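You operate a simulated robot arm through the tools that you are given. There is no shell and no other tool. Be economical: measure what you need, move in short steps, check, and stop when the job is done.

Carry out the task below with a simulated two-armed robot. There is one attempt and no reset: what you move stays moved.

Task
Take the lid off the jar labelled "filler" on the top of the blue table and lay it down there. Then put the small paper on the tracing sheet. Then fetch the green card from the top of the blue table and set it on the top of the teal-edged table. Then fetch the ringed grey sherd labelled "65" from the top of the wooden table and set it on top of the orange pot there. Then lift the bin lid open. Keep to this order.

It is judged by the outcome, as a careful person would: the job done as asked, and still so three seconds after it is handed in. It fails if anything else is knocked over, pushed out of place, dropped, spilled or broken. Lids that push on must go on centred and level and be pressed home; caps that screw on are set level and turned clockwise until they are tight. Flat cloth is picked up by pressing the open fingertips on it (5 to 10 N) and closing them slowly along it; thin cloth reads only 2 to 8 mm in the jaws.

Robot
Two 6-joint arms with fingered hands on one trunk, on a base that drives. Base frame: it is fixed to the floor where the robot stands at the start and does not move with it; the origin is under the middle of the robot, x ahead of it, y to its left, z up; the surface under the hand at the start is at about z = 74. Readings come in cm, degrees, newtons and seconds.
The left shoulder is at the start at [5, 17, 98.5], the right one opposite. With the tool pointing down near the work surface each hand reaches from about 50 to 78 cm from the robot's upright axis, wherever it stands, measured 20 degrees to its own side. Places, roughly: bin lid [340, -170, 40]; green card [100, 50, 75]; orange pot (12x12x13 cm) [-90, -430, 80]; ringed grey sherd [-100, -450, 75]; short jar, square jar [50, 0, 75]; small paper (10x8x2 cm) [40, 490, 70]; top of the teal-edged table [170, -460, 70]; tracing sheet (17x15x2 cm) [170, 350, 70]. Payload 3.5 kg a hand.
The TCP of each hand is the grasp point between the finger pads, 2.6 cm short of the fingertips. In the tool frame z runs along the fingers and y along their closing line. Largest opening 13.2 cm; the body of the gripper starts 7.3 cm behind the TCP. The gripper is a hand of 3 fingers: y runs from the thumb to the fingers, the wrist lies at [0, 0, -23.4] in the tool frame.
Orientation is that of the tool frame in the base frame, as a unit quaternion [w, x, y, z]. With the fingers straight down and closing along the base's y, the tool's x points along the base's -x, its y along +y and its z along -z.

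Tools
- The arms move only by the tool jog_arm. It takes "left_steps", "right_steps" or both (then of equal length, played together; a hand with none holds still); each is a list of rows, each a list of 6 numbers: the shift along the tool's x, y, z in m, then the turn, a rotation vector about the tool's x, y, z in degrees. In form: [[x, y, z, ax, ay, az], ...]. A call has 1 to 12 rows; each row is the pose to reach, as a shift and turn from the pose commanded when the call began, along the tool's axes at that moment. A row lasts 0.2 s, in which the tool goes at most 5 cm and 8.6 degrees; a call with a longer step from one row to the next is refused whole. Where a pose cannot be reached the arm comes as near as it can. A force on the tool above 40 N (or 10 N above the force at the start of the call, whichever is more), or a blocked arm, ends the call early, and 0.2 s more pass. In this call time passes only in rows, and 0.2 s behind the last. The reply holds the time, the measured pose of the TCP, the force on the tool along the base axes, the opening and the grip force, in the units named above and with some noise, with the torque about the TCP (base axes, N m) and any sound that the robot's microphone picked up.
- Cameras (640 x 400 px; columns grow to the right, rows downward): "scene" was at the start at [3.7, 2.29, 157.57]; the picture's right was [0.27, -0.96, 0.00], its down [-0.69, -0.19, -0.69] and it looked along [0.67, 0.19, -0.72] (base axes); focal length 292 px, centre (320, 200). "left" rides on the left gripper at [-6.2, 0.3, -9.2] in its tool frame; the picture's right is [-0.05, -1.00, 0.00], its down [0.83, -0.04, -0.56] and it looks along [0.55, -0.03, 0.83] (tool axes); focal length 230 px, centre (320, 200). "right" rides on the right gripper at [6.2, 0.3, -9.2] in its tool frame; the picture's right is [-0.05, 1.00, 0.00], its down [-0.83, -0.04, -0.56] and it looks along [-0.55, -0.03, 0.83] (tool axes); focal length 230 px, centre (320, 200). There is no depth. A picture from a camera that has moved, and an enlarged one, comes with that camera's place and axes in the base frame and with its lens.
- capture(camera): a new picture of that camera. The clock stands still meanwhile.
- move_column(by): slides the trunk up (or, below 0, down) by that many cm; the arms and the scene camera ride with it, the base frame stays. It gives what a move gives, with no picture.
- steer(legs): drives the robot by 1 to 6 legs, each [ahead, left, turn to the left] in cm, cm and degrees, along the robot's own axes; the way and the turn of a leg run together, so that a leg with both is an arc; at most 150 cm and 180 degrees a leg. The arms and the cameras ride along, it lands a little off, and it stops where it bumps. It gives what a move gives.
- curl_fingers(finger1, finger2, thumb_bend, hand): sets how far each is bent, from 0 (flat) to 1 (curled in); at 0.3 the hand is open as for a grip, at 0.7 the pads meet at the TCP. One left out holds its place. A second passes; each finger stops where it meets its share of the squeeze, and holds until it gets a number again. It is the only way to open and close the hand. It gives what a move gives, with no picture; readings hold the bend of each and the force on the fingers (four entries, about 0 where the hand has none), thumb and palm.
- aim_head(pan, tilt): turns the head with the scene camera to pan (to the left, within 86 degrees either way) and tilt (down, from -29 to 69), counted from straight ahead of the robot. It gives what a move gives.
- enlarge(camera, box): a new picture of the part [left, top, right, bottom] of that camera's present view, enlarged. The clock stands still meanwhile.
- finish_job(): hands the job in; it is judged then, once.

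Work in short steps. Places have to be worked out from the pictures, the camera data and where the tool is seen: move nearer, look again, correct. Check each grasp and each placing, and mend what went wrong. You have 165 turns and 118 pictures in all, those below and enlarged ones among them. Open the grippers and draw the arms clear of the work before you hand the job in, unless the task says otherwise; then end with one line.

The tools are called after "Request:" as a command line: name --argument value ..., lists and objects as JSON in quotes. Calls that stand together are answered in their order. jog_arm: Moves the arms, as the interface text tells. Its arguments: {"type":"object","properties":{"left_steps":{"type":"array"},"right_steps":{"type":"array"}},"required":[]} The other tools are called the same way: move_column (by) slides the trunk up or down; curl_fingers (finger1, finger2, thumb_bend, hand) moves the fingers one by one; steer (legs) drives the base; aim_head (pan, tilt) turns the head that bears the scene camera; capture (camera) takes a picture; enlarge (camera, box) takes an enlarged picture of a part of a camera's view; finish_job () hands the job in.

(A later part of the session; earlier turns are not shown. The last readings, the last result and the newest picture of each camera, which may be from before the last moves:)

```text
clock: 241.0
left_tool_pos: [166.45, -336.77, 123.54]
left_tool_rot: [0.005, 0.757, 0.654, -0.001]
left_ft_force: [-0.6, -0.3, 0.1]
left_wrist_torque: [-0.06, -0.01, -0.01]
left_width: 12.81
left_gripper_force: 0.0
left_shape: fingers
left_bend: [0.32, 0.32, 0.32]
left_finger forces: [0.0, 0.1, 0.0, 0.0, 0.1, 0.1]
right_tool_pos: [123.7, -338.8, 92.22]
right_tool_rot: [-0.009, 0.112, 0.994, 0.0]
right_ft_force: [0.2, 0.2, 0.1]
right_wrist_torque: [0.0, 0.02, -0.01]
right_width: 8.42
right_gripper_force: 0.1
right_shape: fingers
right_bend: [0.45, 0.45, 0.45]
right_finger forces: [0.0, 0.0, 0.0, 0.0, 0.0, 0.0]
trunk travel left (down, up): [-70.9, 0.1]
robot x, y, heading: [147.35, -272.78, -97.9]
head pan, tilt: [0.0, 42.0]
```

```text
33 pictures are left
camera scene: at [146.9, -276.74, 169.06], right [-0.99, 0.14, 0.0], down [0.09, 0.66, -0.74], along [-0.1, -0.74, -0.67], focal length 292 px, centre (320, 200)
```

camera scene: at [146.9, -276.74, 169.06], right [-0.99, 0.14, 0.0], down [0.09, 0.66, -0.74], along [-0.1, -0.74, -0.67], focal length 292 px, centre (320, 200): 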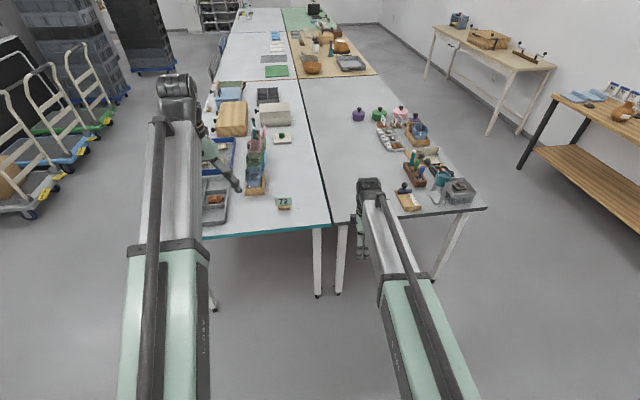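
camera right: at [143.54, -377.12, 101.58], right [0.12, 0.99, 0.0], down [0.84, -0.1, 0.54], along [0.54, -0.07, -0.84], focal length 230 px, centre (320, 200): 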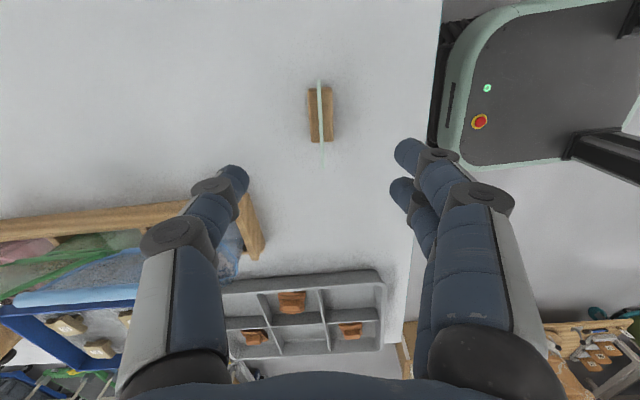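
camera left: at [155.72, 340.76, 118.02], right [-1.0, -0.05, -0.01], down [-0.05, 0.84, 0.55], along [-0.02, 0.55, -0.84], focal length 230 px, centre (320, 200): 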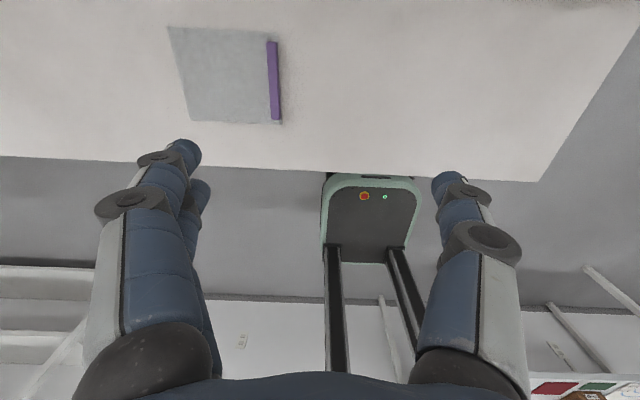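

I touched the corner of the tan table behind and stopped; nothing seems displaced. I move back into the aisle, turn to face -x and go through the gap between the tables instead.

Request:
steer --legs '[[0, 42, 0], [0, 0, -82]]'

Request:
aim_head --pan 10 --tilt 42

Request:
capture --camera "scene"

```text
clock: 247.1
left_tool_pos: [128.25, -306.93, 123.7]
left_tool_rot: [0.004, 1.0, 0.004, -0.005]
left_ft_force: [0.6, -0.4, -0.2]
left_wrist_torque: [-0.01, 0.01, 0.01]
left_width: 12.8
left_gripper_force: 0.0
left_shape: fingers
left_bend: [0.32, 0.32, 0.32]
left_finger forces: [0.0, 0.0, 0.0, 0.0, 0.0, 0.1]
right_tool_pos: [119.83, -264.77, 92.36]
right_tool_rot: [-0.007, 0.732, 0.682, 0.006]
right_ft_force: [0.3, 0.2, 0.6]
right_wrist_torque: [-0.05, 0.01, 0.02]
right_width: 8.42
right_gripper_force: 0.1
right_shape: fingers
right_bend: [0.45, 0.45, 0.45]
right_finger forces: [0.0, 0.0, 0.0, 0.0, 0.0, 0.1]
trunk travel left (down, up): [-70.9, 0.1]
robot x, y, heading: [188.94, -278.16, -179.6]
head pan, tilt: [0.0, 42.0]
```

```text
clock: 247.8
left_tool_pos: [128.28, -306.83, 123.64]
left_tool_rot: [0.003, 1.0, 0.004, -0.005]
left_ft_force: [0.4, -0.1, 0.0]
left_wrist_torque: [0.03, 0.01, -0.01]
left_width: 12.8
left_gripper_force: 0.1
left_shape: fingers
left_bend: [0.32, 0.32, 0.32]
left_finger forces: [0.1, 0.0, 0.1, 0.1, 0.0, 0.1]
right_tool_pos: [119.77, -264.89, 92.21]
right_tool_rot: [-0.007, 0.732, 0.681, 0.006]
right_ft_force: [1.0, 0.7, 0.1]
right_wrist_torque: [-0.03, 0.03, 0.01]
right_width: 8.4
right_gripper_force: 0.0
right_shape: fingers
right_bend: [0.45, 0.45, 0.45]
right_finger forces: [0.0, 0.0, 0.0, 0.1, 0.1, 0.1]
trunk travel left (down, up): [-70.9, 0.1]
robot x, y, heading: [188.93, -278.92, -179.3]
head pan, tilt: [10.0, 42.0]
```

```text
32 pictures are left
camera scene: at [184.64, -279.78, 169.06], right [-0.18, 0.98, 0.0], down [0.66, 0.12, -0.74], along [-0.73, -0.14, -0.67], focal length 292 px, centre (320, 200)
```

scene: 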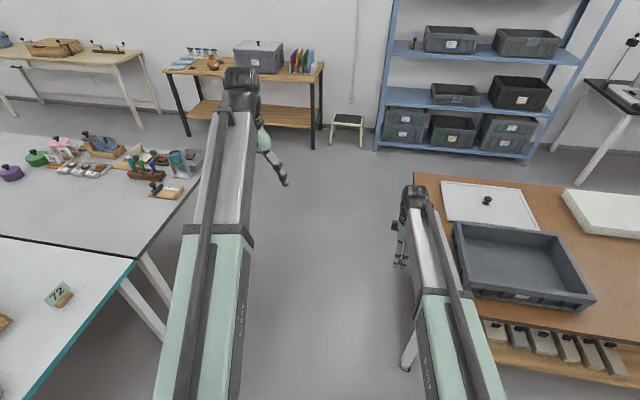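

The gap between the tables is y -251…-365; I centre in it and drive through, then move along to the pot.

Request:
steer --legs '[[0, 29, -0.5], [100, 0, 0], [80, 0, 0], [0, 75, 0], [0, 76, 0]]'

Request:
aim_head --pan 0 --tilt 38

Request:
capture --camera "scene"

```text
clock: 265.8
left_tool_pos: [-51.39, -487.57, 123.64]
left_tool_rot: [0.004, 1.0, 0.001, -0.004]
left_ft_force: [-0.6, 0.1, 1.2]
left_wrist_torque: [0.0, -0.03, -0.01]
left_width: 12.76
left_gripper_force: 0.1
left_shape: fingers
left_bend: [0.32, 0.32, 0.32]
left_finger forces: [0.0, 0.1, 0.0, 0.1, 0.0, 0.0]
right_tool_pos: [-59.73, -445.5, 92.24]
right_tool_rot: [-0.008, 0.734, 0.679, 0.005]
right_ft_force: [0.0, -0.1, 1.1]
right_wrist_torque: [-0.01, 0.03, 0.01]
right_width: 8.45
right_gripper_force: 0.3
right_shape: fingers
right_bend: [0.45, 0.45, 0.45]
right_finger forces: [0.0, 0.0, 0.0, 0.0, 0.1, 0.0]
trunk travel left (down, up): [-70.9, 0.1]
robot x, y, heading: [9.59, -459.05, -179.6]
head pan, tilt: [10.0, 42.0]
```

```text
clock: 266.6
left_tool_pos: [-51.56, -487.36, 123.59]
left_tool_rot: [0.003, 1.0, 0.002, -0.004]
left_ft_force: [-0.9, 0.4, -0.1]
left_wrist_torque: [-0.01, 0.0, -0.01]
left_width: 12.78
left_gripper_force: 0.0
left_shape: fingers
left_bend: [0.32, 0.32, 0.32]
left_finger forces: [0.0, 0.0, 0.1, 0.0, 0.0, 0.0]
right_tool_pos: [-59.79, -445.44, 92.29]
right_tool_rot: [-0.007, 0.733, 0.68, 0.006]
right_ft_force: [-0.3, -0.4, -0.4]
right_wrist_torque: [0.02, 0.01, 0.04]
right_width: 8.46
right_gripper_force: 0.0
right_shape: fingers
right_bend: [0.45, 0.45, 0.45]
right_finger forces: [0.0, 0.0, 0.0, 0.1, 0.0, 0.0]
trunk travel left (down, up): [-70.9, 0.1]
robot x, y, heading: [9.31, -458.86, -179.6]
head pan, tilt: [0.0, 38.0]
```

```text
31 pictures are left
camera scene: at [4.61, -459.23, 169.65], right [-0.01, 1.0, 0.0], down [0.62, 0.0, -0.79], along [-0.79, -0.01, -0.62], focal length 292 px, centre (320, 200)
```

scene: 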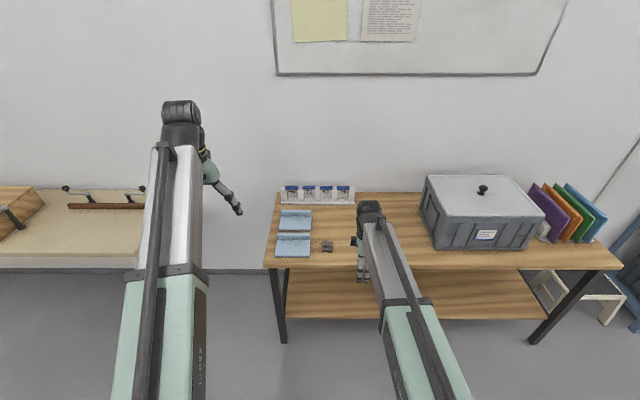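

The pot is hidden behind the right hand; I zoom in on the small grey piece and that area, and use the right camera.

Request:
enlarge --camera "scene" --box '[260, 180, 440, 290]'

Request:
capture --camera "right"

```text
3.56 times, centred on (350, 235) of scene
camera zoom: at [4.61, -459.23, 169.65], right [-0.01, 1.0, 0.0], down [0.62, 0.0, -0.79], along [-0.79, -0.01, -0.62], focal length 1038 px, centre (213, 76)
```

zoom: 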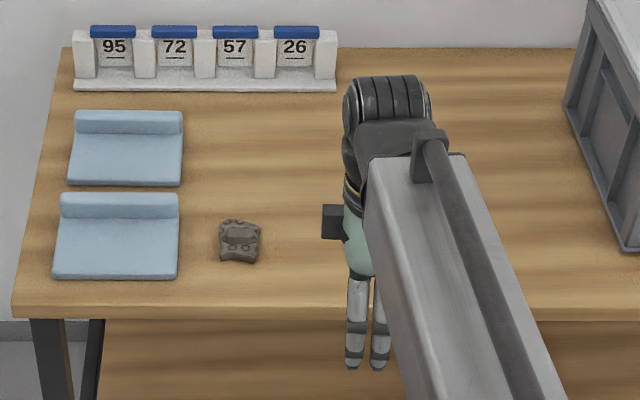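

```text
29 pictures are left
camera right: at [-59.0, -439.33, 101.58], right [0.99, -0.13, 0.0], down [-0.11, -0.83, 0.54], along [-0.07, -0.54, -0.84], focal length 230 px, centre (320, 200)
```

right: 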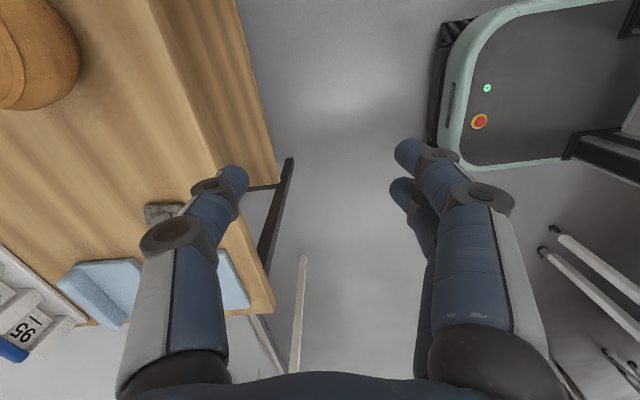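

The grey sherd is at about (-84,-457) and the pot near (-88,-434). I raise the right hand, turn it back to neutral yaw and drive so it comes over the sherd.

Request:
jog_arm --right_steps '[[0, 0, -0.04, 0, 0, 0], [0, 0, -0.08, 0, 0, 8], [0, 0, -0.12, 0, 0, 16], [0, 0, -0.15, 0, 0, 24], [0, 0, -0.15, 0, 0, 32], [0, 0, -0.15, 0, 0, 40], [0, 0, -0.15, 0, 0, 48], [0, 0, -0.15, 0, 0, 56], [0, 0, -0.15, 0, 0, 64], [0, 0, -0.15, 0, 0, 72], [0, 0, -0.15, 0, 0, 80], [0, 0, -0.15, 0, 0, 85]]'

Request:
steer --legs '[[22, 11.5, 0]]'

Request:
capture --camera "right"

```text
clock: 269.2
left_tool_pos: [-51.57, -487.56, 123.67]
left_tool_rot: [0.004, 1.0, 0.001, -0.004]
left_ft_force: [0.0, -0.4, 0.0]
left_wrist_torque: [-0.01, -0.02, -0.03]
left_width: 12.79
left_gripper_force: 0.0
left_shape: fingers
left_bend: [0.32, 0.32, 0.32]
left_finger forces: [0.0, 0.0, 0.1, 0.0, 0.0, 0.1]
right_tool_pos: [-59.67, -445.68, 107.29]
right_tool_rot: [-0.009, 1.0, 0.004, 0.0]
right_ft_force: [0.9, -1.0, 0.8]
right_wrist_torque: [0.0, 0.03, -0.03]
right_width: 8.42
right_gripper_force: 0.0
right_shape: fingers
right_bend: [0.45, 0.45, 0.45]
right_finger forces: [0.0, 0.0, 0.1, 0.0, 0.0, 0.0]
trunk travel left (down, up): [-70.9, 0.1]
robot x, y, heading: [9.23, -459.55, -179.8]
head pan, tilt: [0.0, 38.0]
```

```text
clock: 271.0
left_tool_pos: [-73.6, -499.05, 123.53]
left_tool_rot: [0.003, 1.0, -0.001, -0.004]
left_ft_force: [-0.5, -0.4, -0.1]
left_wrist_torque: [0.03, 0.01, -0.01]
left_width: 12.79
left_gripper_force: 0.0
left_shape: fingers
left_bend: [0.32, 0.32, 0.32]
left_finger forces: [0.1, 0.0, 0.0, 0.0, 0.0, 0.0]
right_tool_pos: [-81.66, -457.09, 107.15]
right_tool_rot: [-0.01, 1.0, 0.004, 0.0]
right_ft_force: [-0.7, 0.8, -0.8]
right_wrist_torque: [0.01, -0.01, -0.02]
right_width: 8.43
right_gripper_force: 0.1
right_shape: fingers
right_bend: [0.45, 0.45, 0.45]
right_finger forces: [0.0, 0.1, 0.0, 0.0, 0.0, 0.0]
trunk travel left (down, up): [-70.9, 0.1]
robot x, y, heading: [-12.56, -470.68, -179.9]
head pan, tilt: [0.0, 38.0]
```

```text
28 pictures are left
camera right: at [-75.54, -457.42, 116.41], right [-0.04, -1.0, -0.02], down [-0.83, 0.03, 0.56], along [-0.55, 0.04, -0.83], focal length 230 px, centre (320, 200)
```

right: 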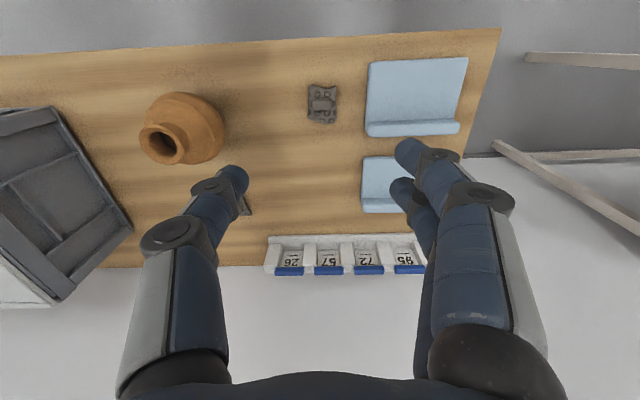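

There are two grey pieces: one at (-83,-457) and another partly hidden near (-104,-438). I zoom to tell them apart.

Request:
enlarge --camera "right" --box '[120, 70, 360, 220]'

```text
2.67 times, centred on (240, 145) of right
camera zoom: at [-75.54, -457.42, 116.41], right [-0.04, -1.0, -0.02], down [-0.83, 0.03, 0.56], along [-0.55, 0.04, -0.83], focal length 614 px, centre (533, 347)
```

zoom: 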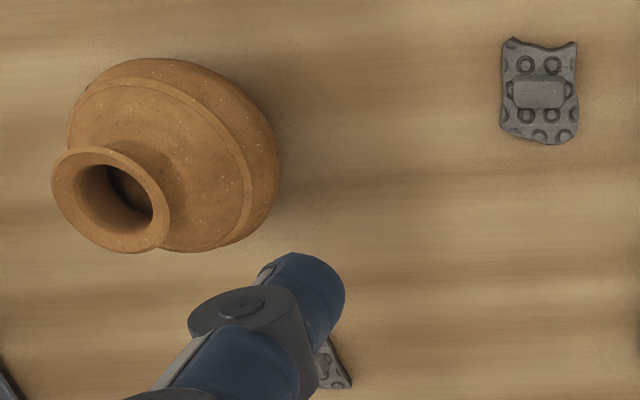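

The visible piece has rings and a lug; I need to see the other. I drive 8 cm further left to uncover it.

Request:
steer --legs '[[0, -9, 0]]'

Request:
capture --camera "right"

```text
clock: 272.1
left_tool_pos: [-73.44, -489.57, 123.71]
left_tool_rot: [0.004, 1.0, -0.001, -0.005]
left_ft_force: [-0.3, 0.9, -0.1]
left_wrist_torque: [-0.02, 0.01, -0.01]
left_width: 12.82
left_gripper_force: 0.0
left_shape: fingers
left_bend: [0.32, 0.32, 0.32]
left_finger forces: [0.1, 0.0, 0.1, 0.0, 0.1, 0.0]
right_tool_pos: [-81.62, -447.79, 107.33]
right_tool_rot: [-0.007, 1.0, 0.003, -0.001]
right_ft_force: [1.3, 0.1, 0.6]
right_wrist_torque: [-0.05, 0.01, -0.01]
right_width: 8.41
right_gripper_force: 0.0
right_shape: fingers
right_bend: [0.45, 0.45, 0.45]
right_finger forces: [0.0, 0.0, 0.0, 0.0, 0.1, 0.1]
trunk travel left (down, up): [-70.9, 0.1]
robot x, y, heading: [-12.52, -462.0, -180.1]
head pan, tilt: [0.0, 38.0]
```

```text
26 pictures are left
camera right: at [-75.46, -448.05, 116.45], right [-0.04, -1.0, -0.02], down [-0.83, 0.03, 0.56], along [-0.56, 0.04, -0.83], focal length 230 px, centre (320, 200)
```

right: 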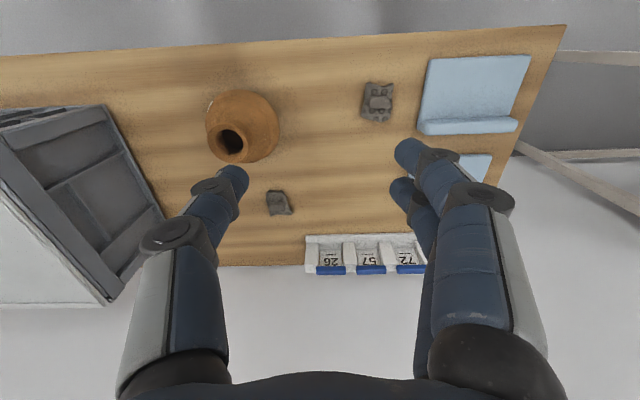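

Request:
enlarge --camera "right" --box '[245, 175, 315, 225]'

Request:
enlarge --camera "right" --box '[340, 70, 410, 135]'

```text
8.00 times, centred on (280, 200) of right
camera zoom: at [-75.46, -448.05, 116.45], right [-0.04, -1.0, -0.02], down [-0.83, 0.03, 0.56], along [-0.56, 0.04, -0.83], focal length 1841 px, centre (640, 200)
```

zoom: 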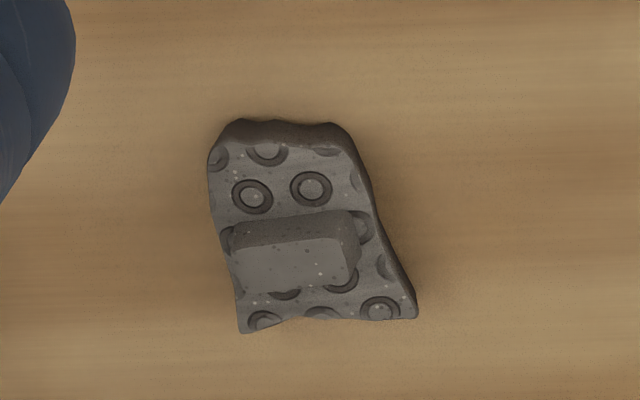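

```text
6.15 times, centred on (375, 102) of right
camera zoom: at [-75.46, -448.05, 116.45], right [-0.04, -1.0, -0.02], down [-0.83, 0.03, 0.56], along [-0.56, 0.04, -0.83], focal length 1416 px, centre (-18, 800)
```

zoom: 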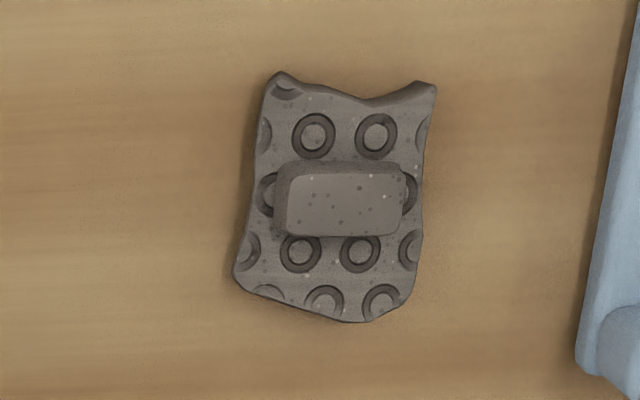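

Both pieces are ringed, so I must find the "65". I look at each with the scene camera, which sees their robot-facing sides.

Request:
capture --camera "scene"

```text
23 pictures are left
camera scene: at [-17.27, -461.41, 169.65], right [0.0, 1.0, 0.0], down [0.62, 0.0, -0.79], along [-0.79, 0.0, -0.62], focal length 292 px, centre (320, 200)
```

scene: 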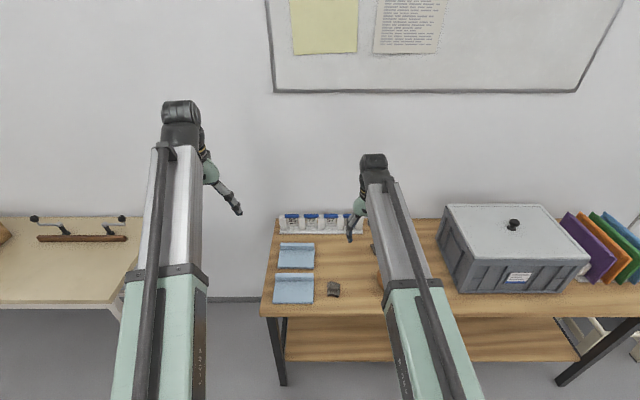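

Request:
enlarge --camera "scene" --box '[318, 275, 350, 302]'

```text
14.81 times, centred on (334, 288) of scene
camera zoom: at [-17.27, -461.41, 169.65], right [0.0, 1.0, 0.0], down [0.62, 0.0, -0.79], along [-0.79, 0.0, -0.62], focal length 4326 px, centre (113, -1111)
```

zoom: 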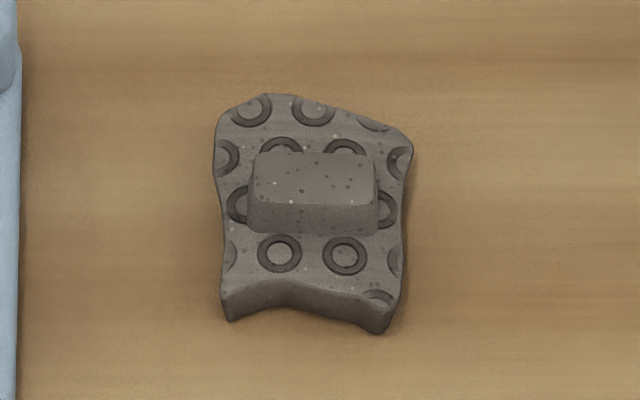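

No number on this side. The left-hand camera looks back toward the robot, so it can show the far sides: I drive 14 cm ahead, move the right hand aside and bring the left hand over the pieces.

Request:
steer --legs '[[14, 0, 0]]'

Request:
jog_arm --right_steps '[[0, -0.03, -0.01, 0, 0, 0], [0, -0.06, -0.02, 0, 0, 0], [0, -0.1, -0.02, 0, 0, 0], [0, -0.14, -0.02, 0, 0, 0], [0, -0.18, -0.02, 0, 0, 0], [0, -0.22, -0.02, 0, 0, 0], [0, -0.26, -0.02, 0, 0, 0], [0, -0.28, -0.02, 0, 0, 0]]' --left_steps '[[0, 0, 0, 0, 0, 0], [0, 0, 0, 0, 0, 0], [-0.02, -0.04, 0.02, 0, 0, 0], [-0.04, -0.08, 0.04, 0, 0, 0], [-0.06, -0.12, 0.06, 0, 0, 0], [-0.08, -0.16, 0.08, 0, 0, 0], [-0.1, -0.2, 0.1, 0, 0, 0], [-0.11, -0.24, 0.12, 0, 0, 0]]'

Request:
capture --camera "left"

```text
clock: 273.4
left_tool_pos: [-87.73, -489.61, 123.52]
left_tool_rot: [0.003, 1.0, -0.001, -0.004]
left_ft_force: [-0.7, 0.0, 0.7]
left_wrist_torque: [-0.03, -0.04, 0.01]
left_width: 12.8
left_gripper_force: 0.1
left_shape: fingers
left_bend: [0.32, 0.32, 0.32]
left_finger forces: [0.0, 0.0, 0.0, 0.0, 0.0, 0.1]
right_tool_pos: [-95.7, -447.89, 107.13]
right_tool_rot: [-0.008, 1.0, 0.003, 0.0]
right_ft_force: [-0.8, 0.3, -0.1]
right_wrist_torque: [0.0, -0.06, 0.0]
right_width: 8.4
right_gripper_force: 0.1
right_shape: fingers
right_bend: [0.45, 0.45, 0.45]
right_finger forces: [0.1, 0.0, 0.1, 0.0, 0.1, 0.1]
trunk travel left (down, up): [-70.9, 0.1]
robot x, y, heading: [-26.39, -461.89, -180.0]
head pan, tilt: [0.0, 38.0]
```

```text
clock: 275.2
left_tool_pos: [-98.49, -465.65, 111.43]
left_tool_rot: [0.003, 1.0, -0.001, -0.006]
left_ft_force: [0.1, 0.0, -0.1]
left_wrist_torque: [0.0, -0.02, -0.01]
left_width: 12.79
left_gripper_force: 0.2
left_shape: fingers
left_bend: [0.32, 0.32, 0.32]
left_finger forces: [0.0, 0.1, 0.0, 0.0, 0.0, 0.0]
right_tool_pos: [-95.46, -419.82, 109.81]
right_tool_rot: [-0.008, 1.0, 0.004, -0.001]
right_ft_force: [0.5, 0.2, 0.8]
right_wrist_torque: [-0.02, 0.01, 0.03]
right_width: 8.4
right_gripper_force: 0.1
right_shape: fingers
right_bend: [0.45, 0.45, 0.45]
right_finger forces: [0.1, 0.0, 0.1, 0.0, 0.1, 0.0]
trunk travel left (down, up): [-70.9, 0.1]
robot x, y, heading: [-26.57, -461.32, -179.9]
head pan, tilt: [0.0, 38.0]
```

```text
21 pictures are left
camera left: at [-104.52, -465.93, 120.84], right [-0.05, 1.0, -0.01], down [0.84, 0.05, 0.55], along [0.55, 0.02, -0.84], focal length 230 px, centre (320, 200)
```

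left: 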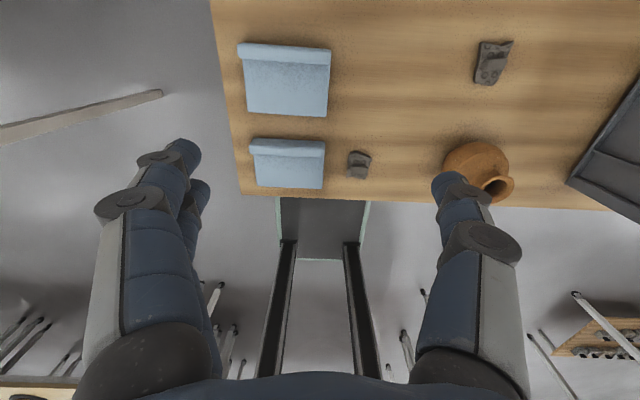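

Both pieces are now seen from the far side; I enlarge each.

Request:
enlarge --camera "left" --box '[340, 142, 380, 184]'

Request:
enlarge --camera "left" --box '[465, 30, 525, 95]'

```text
9.52 times, centred on (360, 163) of left
camera zoom: at [-104.52, -465.93, 120.84], right [-0.05, 1.0, -0.01], down [0.84, 0.05, 0.55], along [0.55, 0.02, -0.84], focal length 2191 px, centre (-61, 552)
```

zoom: 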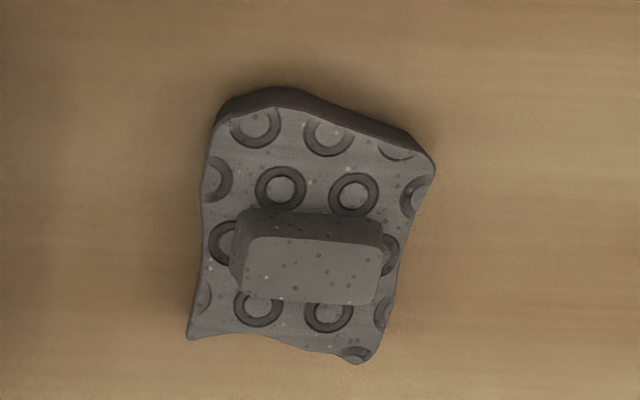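

```text
6.15 times, centred on (495, 62) of left
camera zoom: at [-104.52, -465.93, 120.84], right [-0.05, 1.0, -0.01], down [0.84, 0.05, 0.55], along [0.55, 0.02, -0.84], focal length 1416 px, centre (-757, 1046)
```

zoom: 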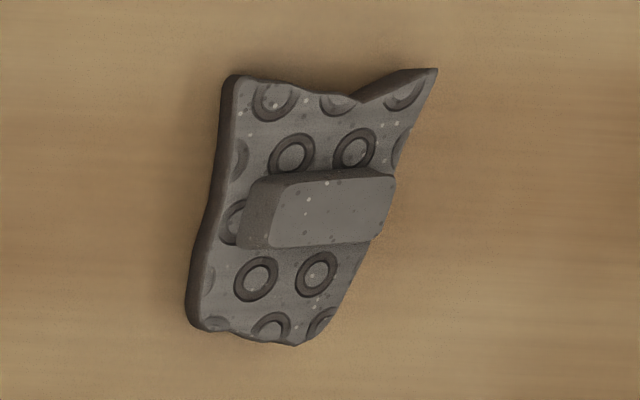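

No number shows on top or sides, so it is probably on the underside; I'll pick up the piece at (-104,-437), the one nearer the given place, and look underneath. First the left hand withdraws, then I drive 8 cm ahead and bring the right hand over it.

Request:
jog_arm --left_steps '[[0.03, 0.02, -0.02, 0, 0, 0], [0.06, 0.05, -0.04, 0, 0, 0], [0.09, 0.09, -0.06, 0, 0, 0], [0.12, 0.13, -0.08, 0, 0, 0], [0.15, 0.17, -0.1, 0, 0, 0], [0.15, 0.21, -0.12, 0, 0, 0]]'

Request:
steer --legs '[[8, 0, 0]]'

Request:
jog_arm --right_steps '[[0, 0.04, 0.02, 0, 0, 0], [0, 0.08, 0.04, 0, 0, 0], [0, 0.12, 0.06, 0, 0, 0], [0, 0.16, 0.08, 0, 0, 0], [0, 0.174, 0.1, 0, 0, 0]]'

Request:
capture --camera "right"

```text
refused: row 3 steps farther than a row can; nothing moved
```

```text
clock: 276.3
left_tool_pos: [-106.58, -465.75, 111.39]
left_tool_rot: [0.003, 1.0, -0.002, -0.005]
left_ft_force: [-1.1, -0.4, 1.0]
left_wrist_torque: [-0.01, -0.05, -0.01]
left_width: 12.78
left_gripper_force: 0.1
left_shape: fingers
left_bend: [0.32, 0.32, 0.32]
left_finger forces: [0.2, 0.0, 0.0, 0.0, 0.0, 0.0]
right_tool_pos: [-103.72, -419.86, 109.71]
right_tool_rot: [-0.009, 1.0, 0.004, 0.0]
right_ft_force: [0.2, 0.5, -0.4]
right_wrist_torque: [-0.03, -0.04, -0.01]
right_width: 8.42
right_gripper_force: 0.1
right_shape: fingers
right_bend: [0.45, 0.45, 0.45]
right_finger forces: [0.1, 0.0, 0.0, 0.0, 0.1, 0.0]
trunk travel left (down, up): [-70.9, 0.1]
robot x, y, heading: [-34.53, -462.02, -180.0]
head pan, tilt: [0.0, 38.0]
```

```text
clock: 277.5
left_tool_pos: [-106.5, -465.8, 111.56]
left_tool_rot: [0.003, 1.0, -0.002, -0.005]
left_ft_force: [-0.2, 0.6, 0.2]
left_wrist_torque: [-0.05, 0.01, 0.02]
left_width: 12.78
left_gripper_force: 0.2
left_shape: fingers
left_bend: [0.32, 0.32, 0.32]
left_finger forces: [0.1, 0.0, 0.0, 0.0, 0.1, 0.0]
right_tool_pos: [-103.43, -436.96, 99.46]
right_tool_rot: [-0.008, 1.0, 0.003, -0.001]
right_ft_force: [-0.5, 0.4, -0.8]
right_wrist_torque: [-0.03, 0.0, -0.03]
right_width: 8.43
right_gripper_force: 0.1
right_shape: fingers
right_bend: [0.45, 0.45, 0.45]
right_finger forces: [0.0, 0.0, 0.0, 0.0, 0.0, 0.0]
trunk travel left (down, up): [-70.9, 0.1]
robot x, y, heading: [-34.6, -461.74, -179.7]
head pan, tilt: [0.0, 38.0]
```

```text
18 pictures are left
camera right: at [-97.44, -437.36, 108.66], right [-0.05, -1.0, -0.02], down [-0.83, 0.03, 0.56], along [-0.56, 0.04, -0.83], focal length 230 px, centre (320, 200)
```

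right: 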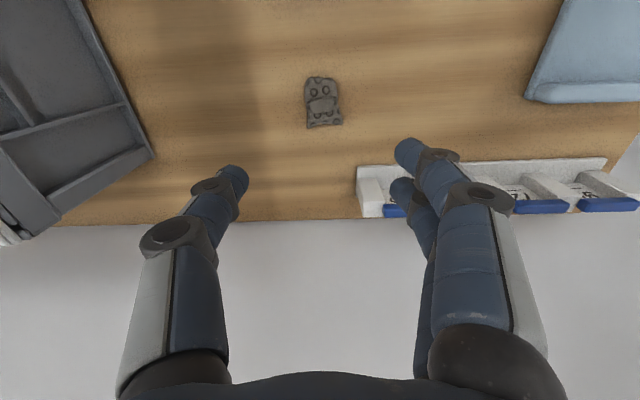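

The right hand is over the piece (lug at (-104.1,-436.8)). I draw the left hand back in smaller steps, and lower the trunk.

Request:
jog_arm --left_steps '[[0.02, 0.03, -0.02, 0, 0, 0], [0.04, 0.06, -0.04, 0, 0, 0], [0.06, 0.09, -0.06, 0, 0, 0], [0.08, 0.12, -0.08, 0, 0, 0], [0.1, 0.15, -0.1, 0, 0, 0], [0.12, 0.18, -0.12, 0, 0, 0]]' --right_steps '[[-0.006, 0, 0.02, 0, 0, 0], [-0.006, 0, 0.04, 0, 0, 0], [-0.006, 0, 0.06, 0, 0, 0], [-0.006, 0, 0.06, 0, 0, 0], [-0.006, 0, 0.06, 0, 0, 0], [-0.006, 0, 0.06, 0, 0, 0]]'

Request:
move_column --by -13

Request:
capture --camera "right"

```text
clock: 278.9
left_tool_pos: [-94.05, -483.52, 123.75]
left_tool_rot: [0.004, 1.0, -0.001, -0.005]
left_ft_force: [0.2, 0.2, -0.7]
left_wrist_torque: [0.0, -0.03, 0.01]
left_width: 12.79
left_gripper_force: 0.1
left_shape: fingers
left_bend: [0.32, 0.32, 0.32]
left_finger forces: [0.0, 0.1, 0.1, 0.0, 0.0, 0.2]
right_tool_pos: [-104.01, -437.0, 93.6]
right_tool_rot: [-0.008, 1.0, 0.004, -0.001]
right_ft_force: [-0.1, 0.2, -0.5]
right_wrist_torque: [0.0, -0.01, 0.01]
right_width: 8.43
right_gripper_force: 0.0
right_shape: fingers
right_bend: [0.45, 0.45, 0.45]
right_finger forces: [0.0, 0.1, 0.0, 0.1, 0.1, 0.0]
trunk travel left (down, up): [-70.9, 0.1]
robot x, y, heading: [-34.21, -461.81, -179.8]
head pan, tilt: [0.0, 38.0]
```

```text
clock: 280.4
left_tool_pos: [-94.28, -483.65, 110.73]
left_tool_rot: [0.003, 1.0, -0.001, -0.004]
left_ft_force: [1.3, 0.0, 0.0]
left_wrist_torque: [0.01, 0.0, -0.01]
left_width: 12.78
left_gripper_force: 0.2
left_shape: fingers
left_bend: [0.32, 0.32, 0.32]
left_finger forces: [0.1, 0.0, 0.1, 0.0, 0.1, 0.1]
right_tool_pos: [-104.07, -436.97, 80.45]
right_tool_rot: [-0.008, 1.0, 0.004, -0.001]
right_ft_force: [-0.2, -0.4, 0.0]
right_wrist_torque: [0.03, -0.04, -0.02]
right_width: 8.41
right_gripper_force: 0.1
right_shape: fingers
right_bend: [0.45, 0.45, 0.45]
right_finger forces: [0.0, 0.1, 0.0, 0.0, 0.0, 0.1]
trunk travel left (down, up): [-57.9, 13.1]
robot x, y, heading: [-34.64, -461.84, -180.0]
head pan, tilt: [0.0, 38.0]
```

```text
17 pictures are left
camera right: at [-97.96, -437.33, 89.77], right [-0.05, -1.0, -0.02], down [-0.83, 0.03, 0.56], along [-0.56, 0.04, -0.83], focal length 230 px, centre (320, 200)
```

right: 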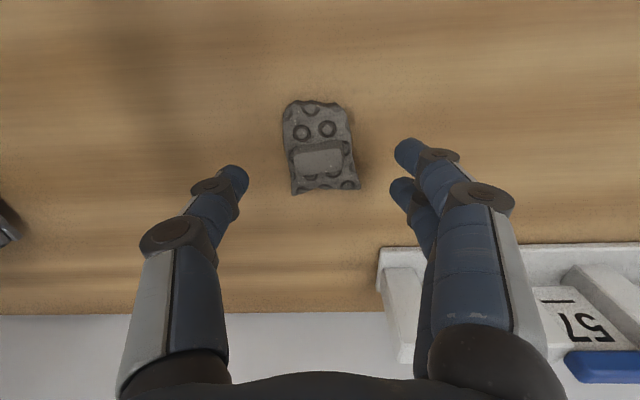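

The lug is centred between the fingers. I lower 1.8 cm and close on the lug.

Request:
jog_arm --right_steps '[[0, 0, 0.009, 0, 0, 0], [0, 0, 0.018, 0, 0, 0]]'

Request:
curl_fingers --hand "right" --finger1 0.68 --finger2 0.68 --thumb_bend 0.68

Request:
capture --camera "right"

```text
clock: 281.0
left_tool_pos: [-94.3, -483.68, 110.7]
left_tool_rot: [0.003, 1.0, -0.001, -0.004]
left_ft_force: [-0.9, 0.1, 0.3]
left_wrist_torque: [0.02, 0.01, -0.01]
left_width: 12.78
left_gripper_force: 0.1
left_shape: fingers
left_bend: [0.32, 0.32, 0.32]
left_finger forces: [0.0, 0.0, 0.0, 0.0, 0.0, 0.0]
right_tool_pos: [-104.15, -436.92, 78.79]
right_tool_rot: [-0.009, 1.0, 0.003, 0.0]
right_ft_force: [-0.4, -0.1, -0.6]
right_wrist_torque: [0.0, -0.01, -0.01]
right_width: 8.43
right_gripper_force: 0.0
right_shape: fingers
right_bend: [0.45, 0.45, 0.45]
right_finger forces: [0.1, 0.2, 0.0, 0.0, 0.1, 0.0]
trunk travel left (down, up): [-57.9, 13.1]
robot x, y, heading: [-34.53, -461.52, -180.0]
head pan, tilt: [0.0, 38.0]
```

```text
clock: 282.0
left_tool_pos: [-94.27, -483.6, 110.67]
left_tool_rot: [0.003, 1.0, -0.001, -0.005]
left_ft_force: [-0.7, 0.2, 0.0]
left_wrist_torque: [0.01, 0.02, 0.05]
left_width: 12.76
left_gripper_force: 0.0
left_shape: fingers
left_bend: [0.32, 0.32, 0.32]
left_finger forces: [0.1, 0.0, 0.0, 0.0, 0.0, 0.0]
right_tool_pos: [-104.08, -436.97, 78.81]
right_tool_rot: [-0.009, 1.0, 0.003, 0.0]
right_ft_force: [0.6, 0.3, 1.6]
right_wrist_torque: [0.01, -0.01, 0.0]
right_width: 2.72
right_gripper_force: 4.2
right_shape: fingers
right_bend: [0.62, 0.68, 0.66]
right_finger forces: [4.3, 0.1, 0.0, 0.0, 4.0, 0.0]
trunk travel left (down, up): [-57.9, 13.1]
robot x, y, heading: [-34.6, -461.49, -180.0]
head pan, tilt: [0.0, 38.0]
```

```text
16 pictures are left
camera right: at [-97.99, -437.3, 88.02], right [-0.05, -1.0, -0.02], down [-0.83, 0.03, 0.56], along [-0.56, 0.04, -0.83], focal length 230 px, centre (320, 200)
```

right: 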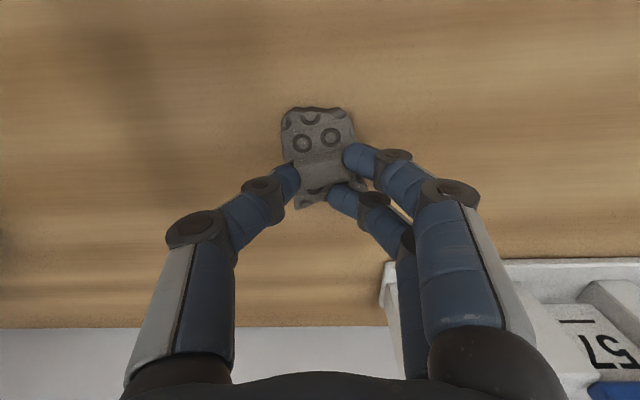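

Only one finger bears on the narrow lug, so a grip across its thin side (hand turned 90°) will be better. I open, raise, turn, and strafe the base 11 cm to keep the hand in reach.

Request:
curl_fingers --hand "right" --finger1 0.45 --finger2 0.45 --thumb_bend 0.45

Request:
move_column --by 13

Request:
steer --legs '[[0, -11.5, 0]]'

Request:
jog_arm --right_steps '[[0, 0.01, 0, 0, 0, -8], [0, 0.03, 0, 0, 0, -16], [0, 0.05, 0, 0, 0, -24], [0, 0.07, 0, 0, 0, -32], [0, 0.09, 0, 0, 0, -40], [0, 0.11, 0, 0, 0, -48], [0, 0.115, 0, 0, 0, -56], [0, 0.115, 0, 0, 0, -64], [0, 0.115, 0, 0, 0, -72], [0, 0.115, 0, 0, 0, -80], [0, 0.115, 0, 0, 0, -87]]'

Request:
capture --camera "right"

```text
clock: 283.0
left_tool_pos: [-94.28, -483.68, 110.63]
left_tool_rot: [0.003, 1.0, -0.001, -0.004]
left_ft_force: [0.8, 0.0, -0.6]
left_wrist_torque: [0.01, 0.01, 0.04]
left_width: 12.8
left_gripper_force: 0.1
left_shape: fingers
left_bend: [0.32, 0.32, 0.32]
left_finger forces: [0.0, 0.0, 0.2, 0.0, 0.0, 0.0]
right_tool_pos: [-104.18, -436.87, 78.79]
right_tool_rot: [-0.009, 1.0, 0.004, -0.001]
right_ft_force: [-0.5, -0.2, -1.6]
right_wrist_torque: [0.01, 0.0, -0.03]
right_width: 8.43
right_gripper_force: 0.2
right_shape: fingers
right_bend: [0.45, 0.45, 0.45]
right_finger forces: [0.0, 0.1, 0.1, 0.0, 0.0, 0.0]
trunk travel left (down, up): [-57.9, 13.1]
robot x, y, heading: [-34.51, -462.24, -179.9]
head pan, tilt: [0.0, 38.0]
```

```text
clock: 284.6
left_tool_pos: [-94.28, -483.6, 123.62]
left_tool_rot: [0.004, 1.0, -0.001, -0.004]
left_ft_force: [0.7, -0.1, 0.7]
left_wrist_torque: [0.01, -0.01, -0.01]
left_width: 12.78
left_gripper_force: 0.1
left_shape: fingers
left_bend: [0.32, 0.32, 0.32]
left_finger forces: [0.0, 0.1, 0.0, 0.0, 0.0, 0.0]
right_tool_pos: [-104.13, -436.87, 91.82]
right_tool_rot: [-0.009, 1.0, 0.003, -0.001]
right_ft_force: [-0.8, 0.2, -0.7]
right_wrist_torque: [-0.01, 0.03, -0.04]
right_width: 8.39
right_gripper_force: 0.1
right_shape: fingers
right_bend: [0.45, 0.45, 0.45]
right_finger forces: [0.0, 0.1, 0.1, 0.1, 0.0, 0.0]
trunk travel left (down, up): [-70.9, 0.1]
robot x, y, heading: [-34.5, -461.39, -179.8]
head pan, tilt: [0.0, 38.0]
```

```text
clock: 285.8
left_tool_pos: [-94.23, -471.73, 123.66]
left_tool_rot: [0.004, 1.0, -0.001, -0.004]
left_ft_force: [0.4, 0.5, 0.0]
left_wrist_torque: [-0.03, 0.01, -0.04]
left_width: 12.81
left_gripper_force: 0.1
left_shape: fingers
left_bend: [0.32, 0.32, 0.32]
left_finger forces: [0.0, 0.0, 0.0, 0.1, 0.1, 0.1]
right_tool_pos: [-104.05, -425.16, 91.82]
right_tool_rot: [-0.008, 1.0, 0.002, 0.0]
right_ft_force: [-0.1, 0.7, 0.5]
right_wrist_torque: [0.0, -0.04, -0.02]
right_width: 8.42
right_gripper_force: 0.1
right_shape: fingers
right_bend: [0.45, 0.45, 0.45]
right_finger forces: [0.0, 0.0, 0.0, 0.0, 0.1, 0.1]
trunk travel left (down, up): [-70.9, 0.1]
robot x, y, heading: [-34.88, -450.37, -179.9]
head pan, tilt: [0.0, 38.0]
```

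```text
clock: 288.2
left_tool_pos: [-94.3, -472.03, 123.74]
left_tool_rot: [0.004, 1.0, -0.001, -0.005]
left_ft_force: [0.4, 0.1, -0.2]
left_wrist_torque: [-0.02, 0.01, 0.04]
left_width: 12.77
left_gripper_force: 0.0
left_shape: fingers
left_bend: [0.32, 0.32, 0.32]
left_finger forces: [0.0, 0.1, 0.0, 0.0, 0.1, 0.0]
right_tool_pos: [-103.97, -437.4, 91.69]
right_tool_rot: [-0.009, 0.727, 0.686, 0.007]
right_ft_force: [-1.0, -0.7, 0.0]
right_wrist_torque: [-0.01, -0.03, -0.01]
right_width: 8.4
right_gripper_force: 0.0
right_shape: fingers
right_bend: [0.45, 0.45, 0.45]
right_finger forces: [0.1, 0.1, 0.0, 0.0, 0.0, 0.0]
right hand out of reach, approached as far as the arm can: row 11
trunk travel left (down, up): [-70.9, 0.1]
robot x, y, heading: [-34.25, -450.55, -179.9]
head pan, tilt: [0.0, 38.0]
```

```text
15 pictures are left
camera right: at [-103.41, -431.35, 100.96], right [0.99, -0.11, 0.0], down [-0.09, -0.84, 0.54], along [-0.06, -0.53, -0.84], focal length 230 px, centre (320, 200)
```

right: 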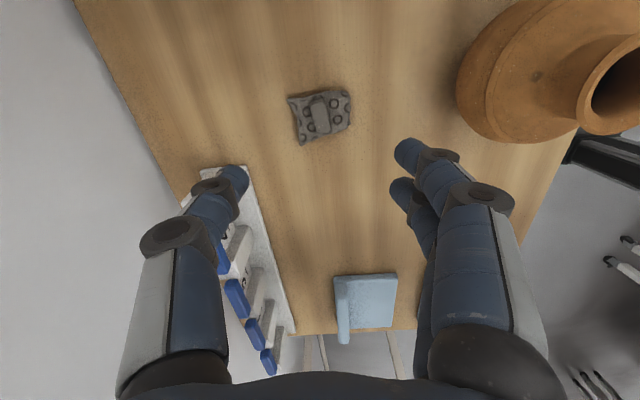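

The hand is now across the lug with 3–5 cm clearance to the card rack and the pot. I shift 8 mm, lower and close.

Request:
jog_arm --right_steps '[[0.007, 0, 0, 0, 0, 0]]'

Request:
move_column --by -13

Request:
curl_fingers --hand "right" --finger1 0.72 --finger2 0.72 --thumb_bend 0.7

Request:
capture --camera "right"

```text
clock: 288.6
left_tool_pos: [-94.41, -471.9, 123.65]
left_tool_rot: [0.004, 1.0, -0.001, -0.005]
left_ft_force: [1.1, 0.0, 0.3]
left_wrist_torque: [0.0, -0.02, 0.02]
left_width: 12.78
left_gripper_force: 0.1
left_shape: fingers
left_bend: [0.32, 0.32, 0.32]
left_finger forces: [0.1, 0.0, 0.0, 0.0, 0.0, 0.1]
right_tool_pos: [-104.01, -437.32, 91.63]
right_tool_rot: [-0.01, 0.727, 0.687, 0.007]
right_ft_force: [0.2, -0.2, -0.5]
right_wrist_torque: [-0.01, -0.03, -0.01]
right_width: 8.42
right_gripper_force: 0.1
right_shape: fingers
right_bend: [0.45, 0.45, 0.45]
right_finger forces: [0.0, 0.1, 0.0, 0.0, 0.0, 0.1]
right hand out of reach, approached as far as the arm can: row 1
trunk travel left (down, up): [-70.9, 0.1]
robot x, y, heading: [-34.71, -450.05, -179.8]
head pan, tilt: [0.0, 38.0]
```

```text
clock: 290.2
left_tool_pos: [-94.29, -472.02, 110.62]
left_tool_rot: [0.003, 1.0, -0.001, -0.004]
left_ft_force: [0.4, -0.7, -0.8]
left_wrist_torque: [0.0, -0.02, -0.01]
left_width: 12.77
left_gripper_force: 0.0
left_shape: fingers
left_bend: [0.32, 0.32, 0.32]
left_finger forces: [0.1, 0.1, 0.0, 0.0, 0.0, 0.0]
right_tool_pos: [-104.0, -437.26, 78.64]
right_tool_rot: [-0.009, 0.727, 0.686, 0.008]
right_ft_force: [-0.5, -0.2, 0.9]
right_wrist_torque: [0.0, -0.01, -0.01]
right_width: 8.42
right_gripper_force: 0.0
right_shape: fingers
right_bend: [0.45, 0.45, 0.45]
right_finger forces: [0.0, 0.0, 0.0, 0.0, 0.1, 0.1]
trunk travel left (down, up): [-57.9, 13.1]
robot x, y, heading: [-34.68, -450.06, -179.9]
head pan, tilt: [0.0, 38.0]
```

```text
clock: 291.2
left_tool_pos: [-94.35, -471.91, 110.64]
left_tool_rot: [0.003, 1.0, -0.001, -0.005]
left_ft_force: [0.5, -0.4, 0.2]
left_wrist_torque: [0.0, 0.04, -0.01]
left_width: 12.79
left_gripper_force: 0.2
left_shape: fingers
left_bend: [0.32, 0.32, 0.32]
left_finger forces: [0.0, 0.0, 0.1, 0.1, 0.1, 0.1]
right_tool_pos: [-104.04, -437.26, 78.75]
right_tool_rot: [-0.009, 0.727, 0.686, 0.006]
right_ft_force: [0.3, -0.9, 2.0]
right_wrist_torque: [-0.01, -0.02, 0.03]
right_width: 1.24
right_gripper_force: 5.0
right_shape: fingers
right_bend: [0.71, 0.7, 0.68]
right_finger forces: [2.0, 2.9, 0.0, 0.0, 5.0, 0.1]
trunk travel left (down, up): [-57.9, 13.1]
robot x, y, heading: [-34.41, -450.44, -179.8]
head pan, tilt: [0.0, 38.0]
```

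```text
14 pictures are left
camera right: at [-103.39, -431.32, 87.98], right [0.99, -0.11, 0.0], down [-0.09, -0.84, 0.54], along [-0.06, -0.53, -0.84], focal length 230 px, centre (320, 200)
```

right: 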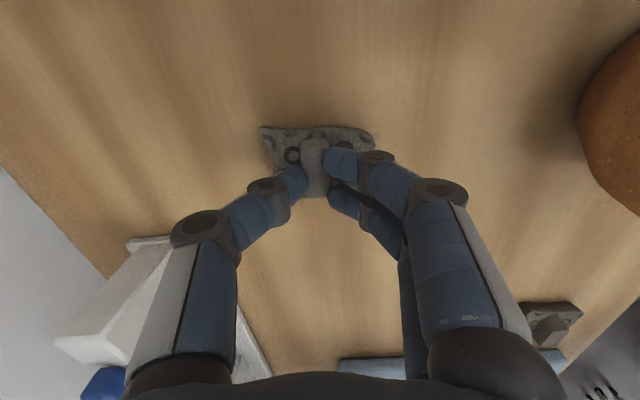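

A firm three-point hold on the lug. I tighten, lift, and then tilt the right hand so the underside faces the left-hand camera, which I turn level toward it.

Request:
curl_fingers --hand "right" --finger1 0.79 --finger2 0.79 --thumb_bend 0.77

Request:
move_column --by 13

Request:
jog_arm --left_steps '[[0, 0.02, 0, 8, 0, 0], [0, 0.04, 0, 16, 0, 0], [0, 0.06, 0, 24, 0, 0], [0, 0.08, 0.01, 32, 0, 0], [0, 0.09, 0.02, 40, 0, 0], [0, 0.09, 0.03, 48, 0, 0], [0, 0.09, 0.04, 56, 0, 0], [0, 0.09, 0.05, 64, 0, 0], [0, 0.09, 0.06, 72, 0, 0], [0, 0.09, 0.07, 80, 0, 0], [0, 0.09, 0.08, 85, 0, 0]]'

Request:
jog_arm --right_steps '[[0, 0.02, -0.04, 0, 0, 0], [-0.01, 0.04, -0.08, 0, -8, 0], [-0.03, 0.06, -0.12, 0, -16, 0], [-0.05, 0.08, -0.15, 0, -24, 0], [-0.07, 0.1, -0.18, 0, -32, 0], [-0.09, 0.12, -0.2, 0, -40, 0], [-0.11, 0.13, -0.21, 0, -48, 0], [-0.12, 0.13, -0.21, 0, -56, 0], [-0.13, 0.13, -0.21, 0, -64, 0], [-0.14, 0.13, -0.21, 0, -70, 0]]'

Request:
capture --camera "left"

```text
clock: 292.2
left_tool_pos: [-94.28, -471.87, 110.62]
left_tool_rot: [0.003, 1.0, -0.001, -0.005]
left_ft_force: [0.5, -0.6, -0.1]
left_wrist_torque: [-0.01, -0.03, 0.0]
left_width: 12.78
left_gripper_force: 0.1
left_shape: fingers
left_bend: [0.32, 0.32, 0.32]
left_finger forces: [0.1, 0.1, 0.0, 0.0, 0.1, 0.1]
right_tool_pos: [-103.96, -437.36, 78.63]
right_tool_rot: [-0.009, 0.727, 0.686, 0.008]
right_ft_force: [-0.2, 0.6, 1.6]
right_wrist_torque: [0.0, 0.09, 0.01]
right_width: 1.15
right_gripper_force: 17.0
right_shape: fingers
right_bend: [0.74, 0.74, 0.68]
right_finger forces: [8.2, 8.6, 0.0, 0.0, 16.5, 0.0]
trunk travel left (down, up): [-57.9, 13.1]
robot x, y, heading: [-34.31, -450.09, -180.0]
head pan, tilt: [0.0, 38.0]
```

```text
clock: 293.8
left_tool_pos: [-94.35, -472.01, 123.7]
left_tool_rot: [0.003, 1.0, -0.001, -0.004]
left_ft_force: [-0.6, 0.4, -0.9]
left_wrist_torque: [0.0, -0.02, 0.0]
left_width: 12.8
left_gripper_force: 0.0
left_shape: fingers
left_bend: [0.32, 0.32, 0.32]
left_finger forces: [0.1, 0.0, 0.0, 0.0, 0.0, 0.1]
right_tool_pos: [-104.02, -437.31, 91.53]
right_tool_rot: [-0.009, 0.727, 0.687, 0.007]
right_ft_force: [-0.4, 0.4, -0.5]
right_wrist_torque: [-0.01, 0.05, -0.01]
right_width: 1.14
right_gripper_force: 14.9
right_shape: fingers
right_bend: [0.75, 0.75, 0.68]
right_finger forces: [8.3, 8.6, 0.0, 0.0, 13.4, 0.0]
trunk travel left (down, up): [-70.9, 0.1]
robot x, y, heading: [-34.55, -450.28, -179.9]
head pan, tilt: [0.0, 38.0]
```

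```text
clock: 296.2
left_tool_pos: [-98.01, -475.08, 114.64]
left_tool_rot: [-0.671, 0.741, 0.011, -0.018]
left_ft_force: [0.4, 0.0, 0.1]
left_wrist_torque: [-0.01, -0.03, 0.01]
left_width: 12.79
left_gripper_force: 0.1
left_shape: fingers
left_bend: [0.32, 0.32, 0.32]
left_finger forces: [0.0, 0.1, 0.0, 0.1, 0.0, 0.0]
left hand out of reach, approached as far as the arm can: row 3, 4, 5, 6, 7, 8, 9, 10, 11
right_tool_pos: [-104.02, -437.31, 91.63]
right_tool_rot: [-0.01, 0.727, 0.686, 0.006]
right_ft_force: [0.1, -0.2, -0.1]
right_wrist_torque: [0.0, 0.0, 0.03]
right_width: 1.14
right_gripper_force: 15.0
right_shape: fingers
right_bend: [0.75, 0.75, 0.68]
right_finger forces: [8.3, 8.6, 0.0, 0.0, 13.3, 0.0]
trunk travel left (down, up): [-70.9, 0.1]
robot x, y, heading: [-34.36, -450.43, -179.9]
head pan, tilt: [0.0, 38.0]
```

```text
clock: 298.4
left_tool_pos: [-97.92, -475.04, 114.62]
left_tool_rot: [-0.67, 0.742, 0.011, -0.019]
left_ft_force: [-0.5, -0.3, -0.3]
left_wrist_torque: [0.03, 0.03, 0.0]
left_width: 12.76
left_gripper_force: 0.0
left_shape: fingers
left_bend: [0.32, 0.32, 0.32]
left_finger forces: [0.0, 0.1, 0.0, 0.0, 0.0, 0.0]
right_tool_pos: [-91.51, -454.79, 117.63]
right_tool_rot: [0.39, 0.614, 0.559, -0.399]
right_ft_force: [0.7, -0.9, -0.2]
right_wrist_torque: [-0.02, 0.05, 0.03]
right_width: 0.02
right_gripper_force: 0.0
right_shape: fingers
right_bend: [0.78, 0.77, 0.73]
right_finger forces: [0.0, 0.1, 0.1, 0.0, 0.1, 0.0]
right hand out of reach, approached as far as the arm can: row 2, 3, 4, 5, 7, 8, 9, 10
trunk travel left (down, up): [-70.9, 0.1]
robot x, y, heading: [-34.38, -450.15, -179.8]
head pan, tilt: [0.0, 38.0]
```

```text
13 pictures are left
camera left: at [-103.65, -484.61, 115.43], right [-0.04, 0.1, 0.99], down [0.85, -0.51, 0.09], along [0.52, 0.85, -0.06], focal length 230 px, centre (320, 200)
```

left: 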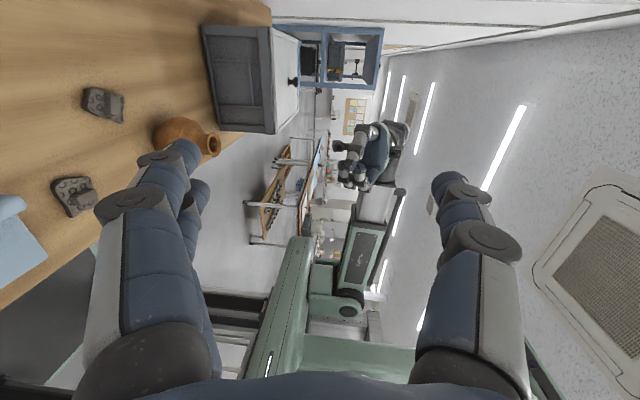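

The piece slipped from the grip during the tilt and now lies at about (-96,-447). I zoom in to check it and see whether a number shows from this angle.

Request:
enlarge --camera "left" --box '[45, 75, 135, 225]'

```text
2.67 times, centred on (90, 150) of left
camera zoom: at [-103.65, -484.61, 115.43], right [-0.04, 0.1, 0.99], down [0.85, -0.51, 0.09], along [0.52, 0.85, -0.06], focal length 614 px, centre (933, 333)
```

zoom: 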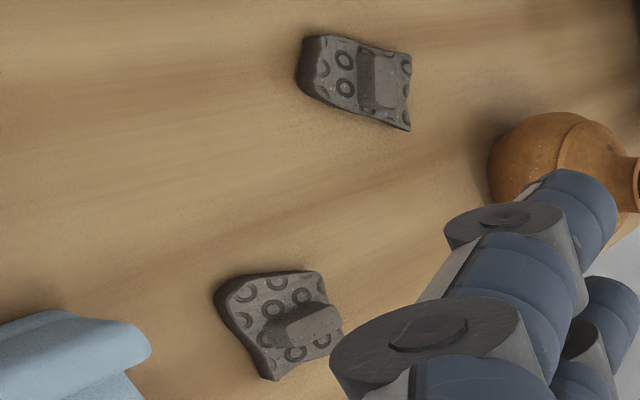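

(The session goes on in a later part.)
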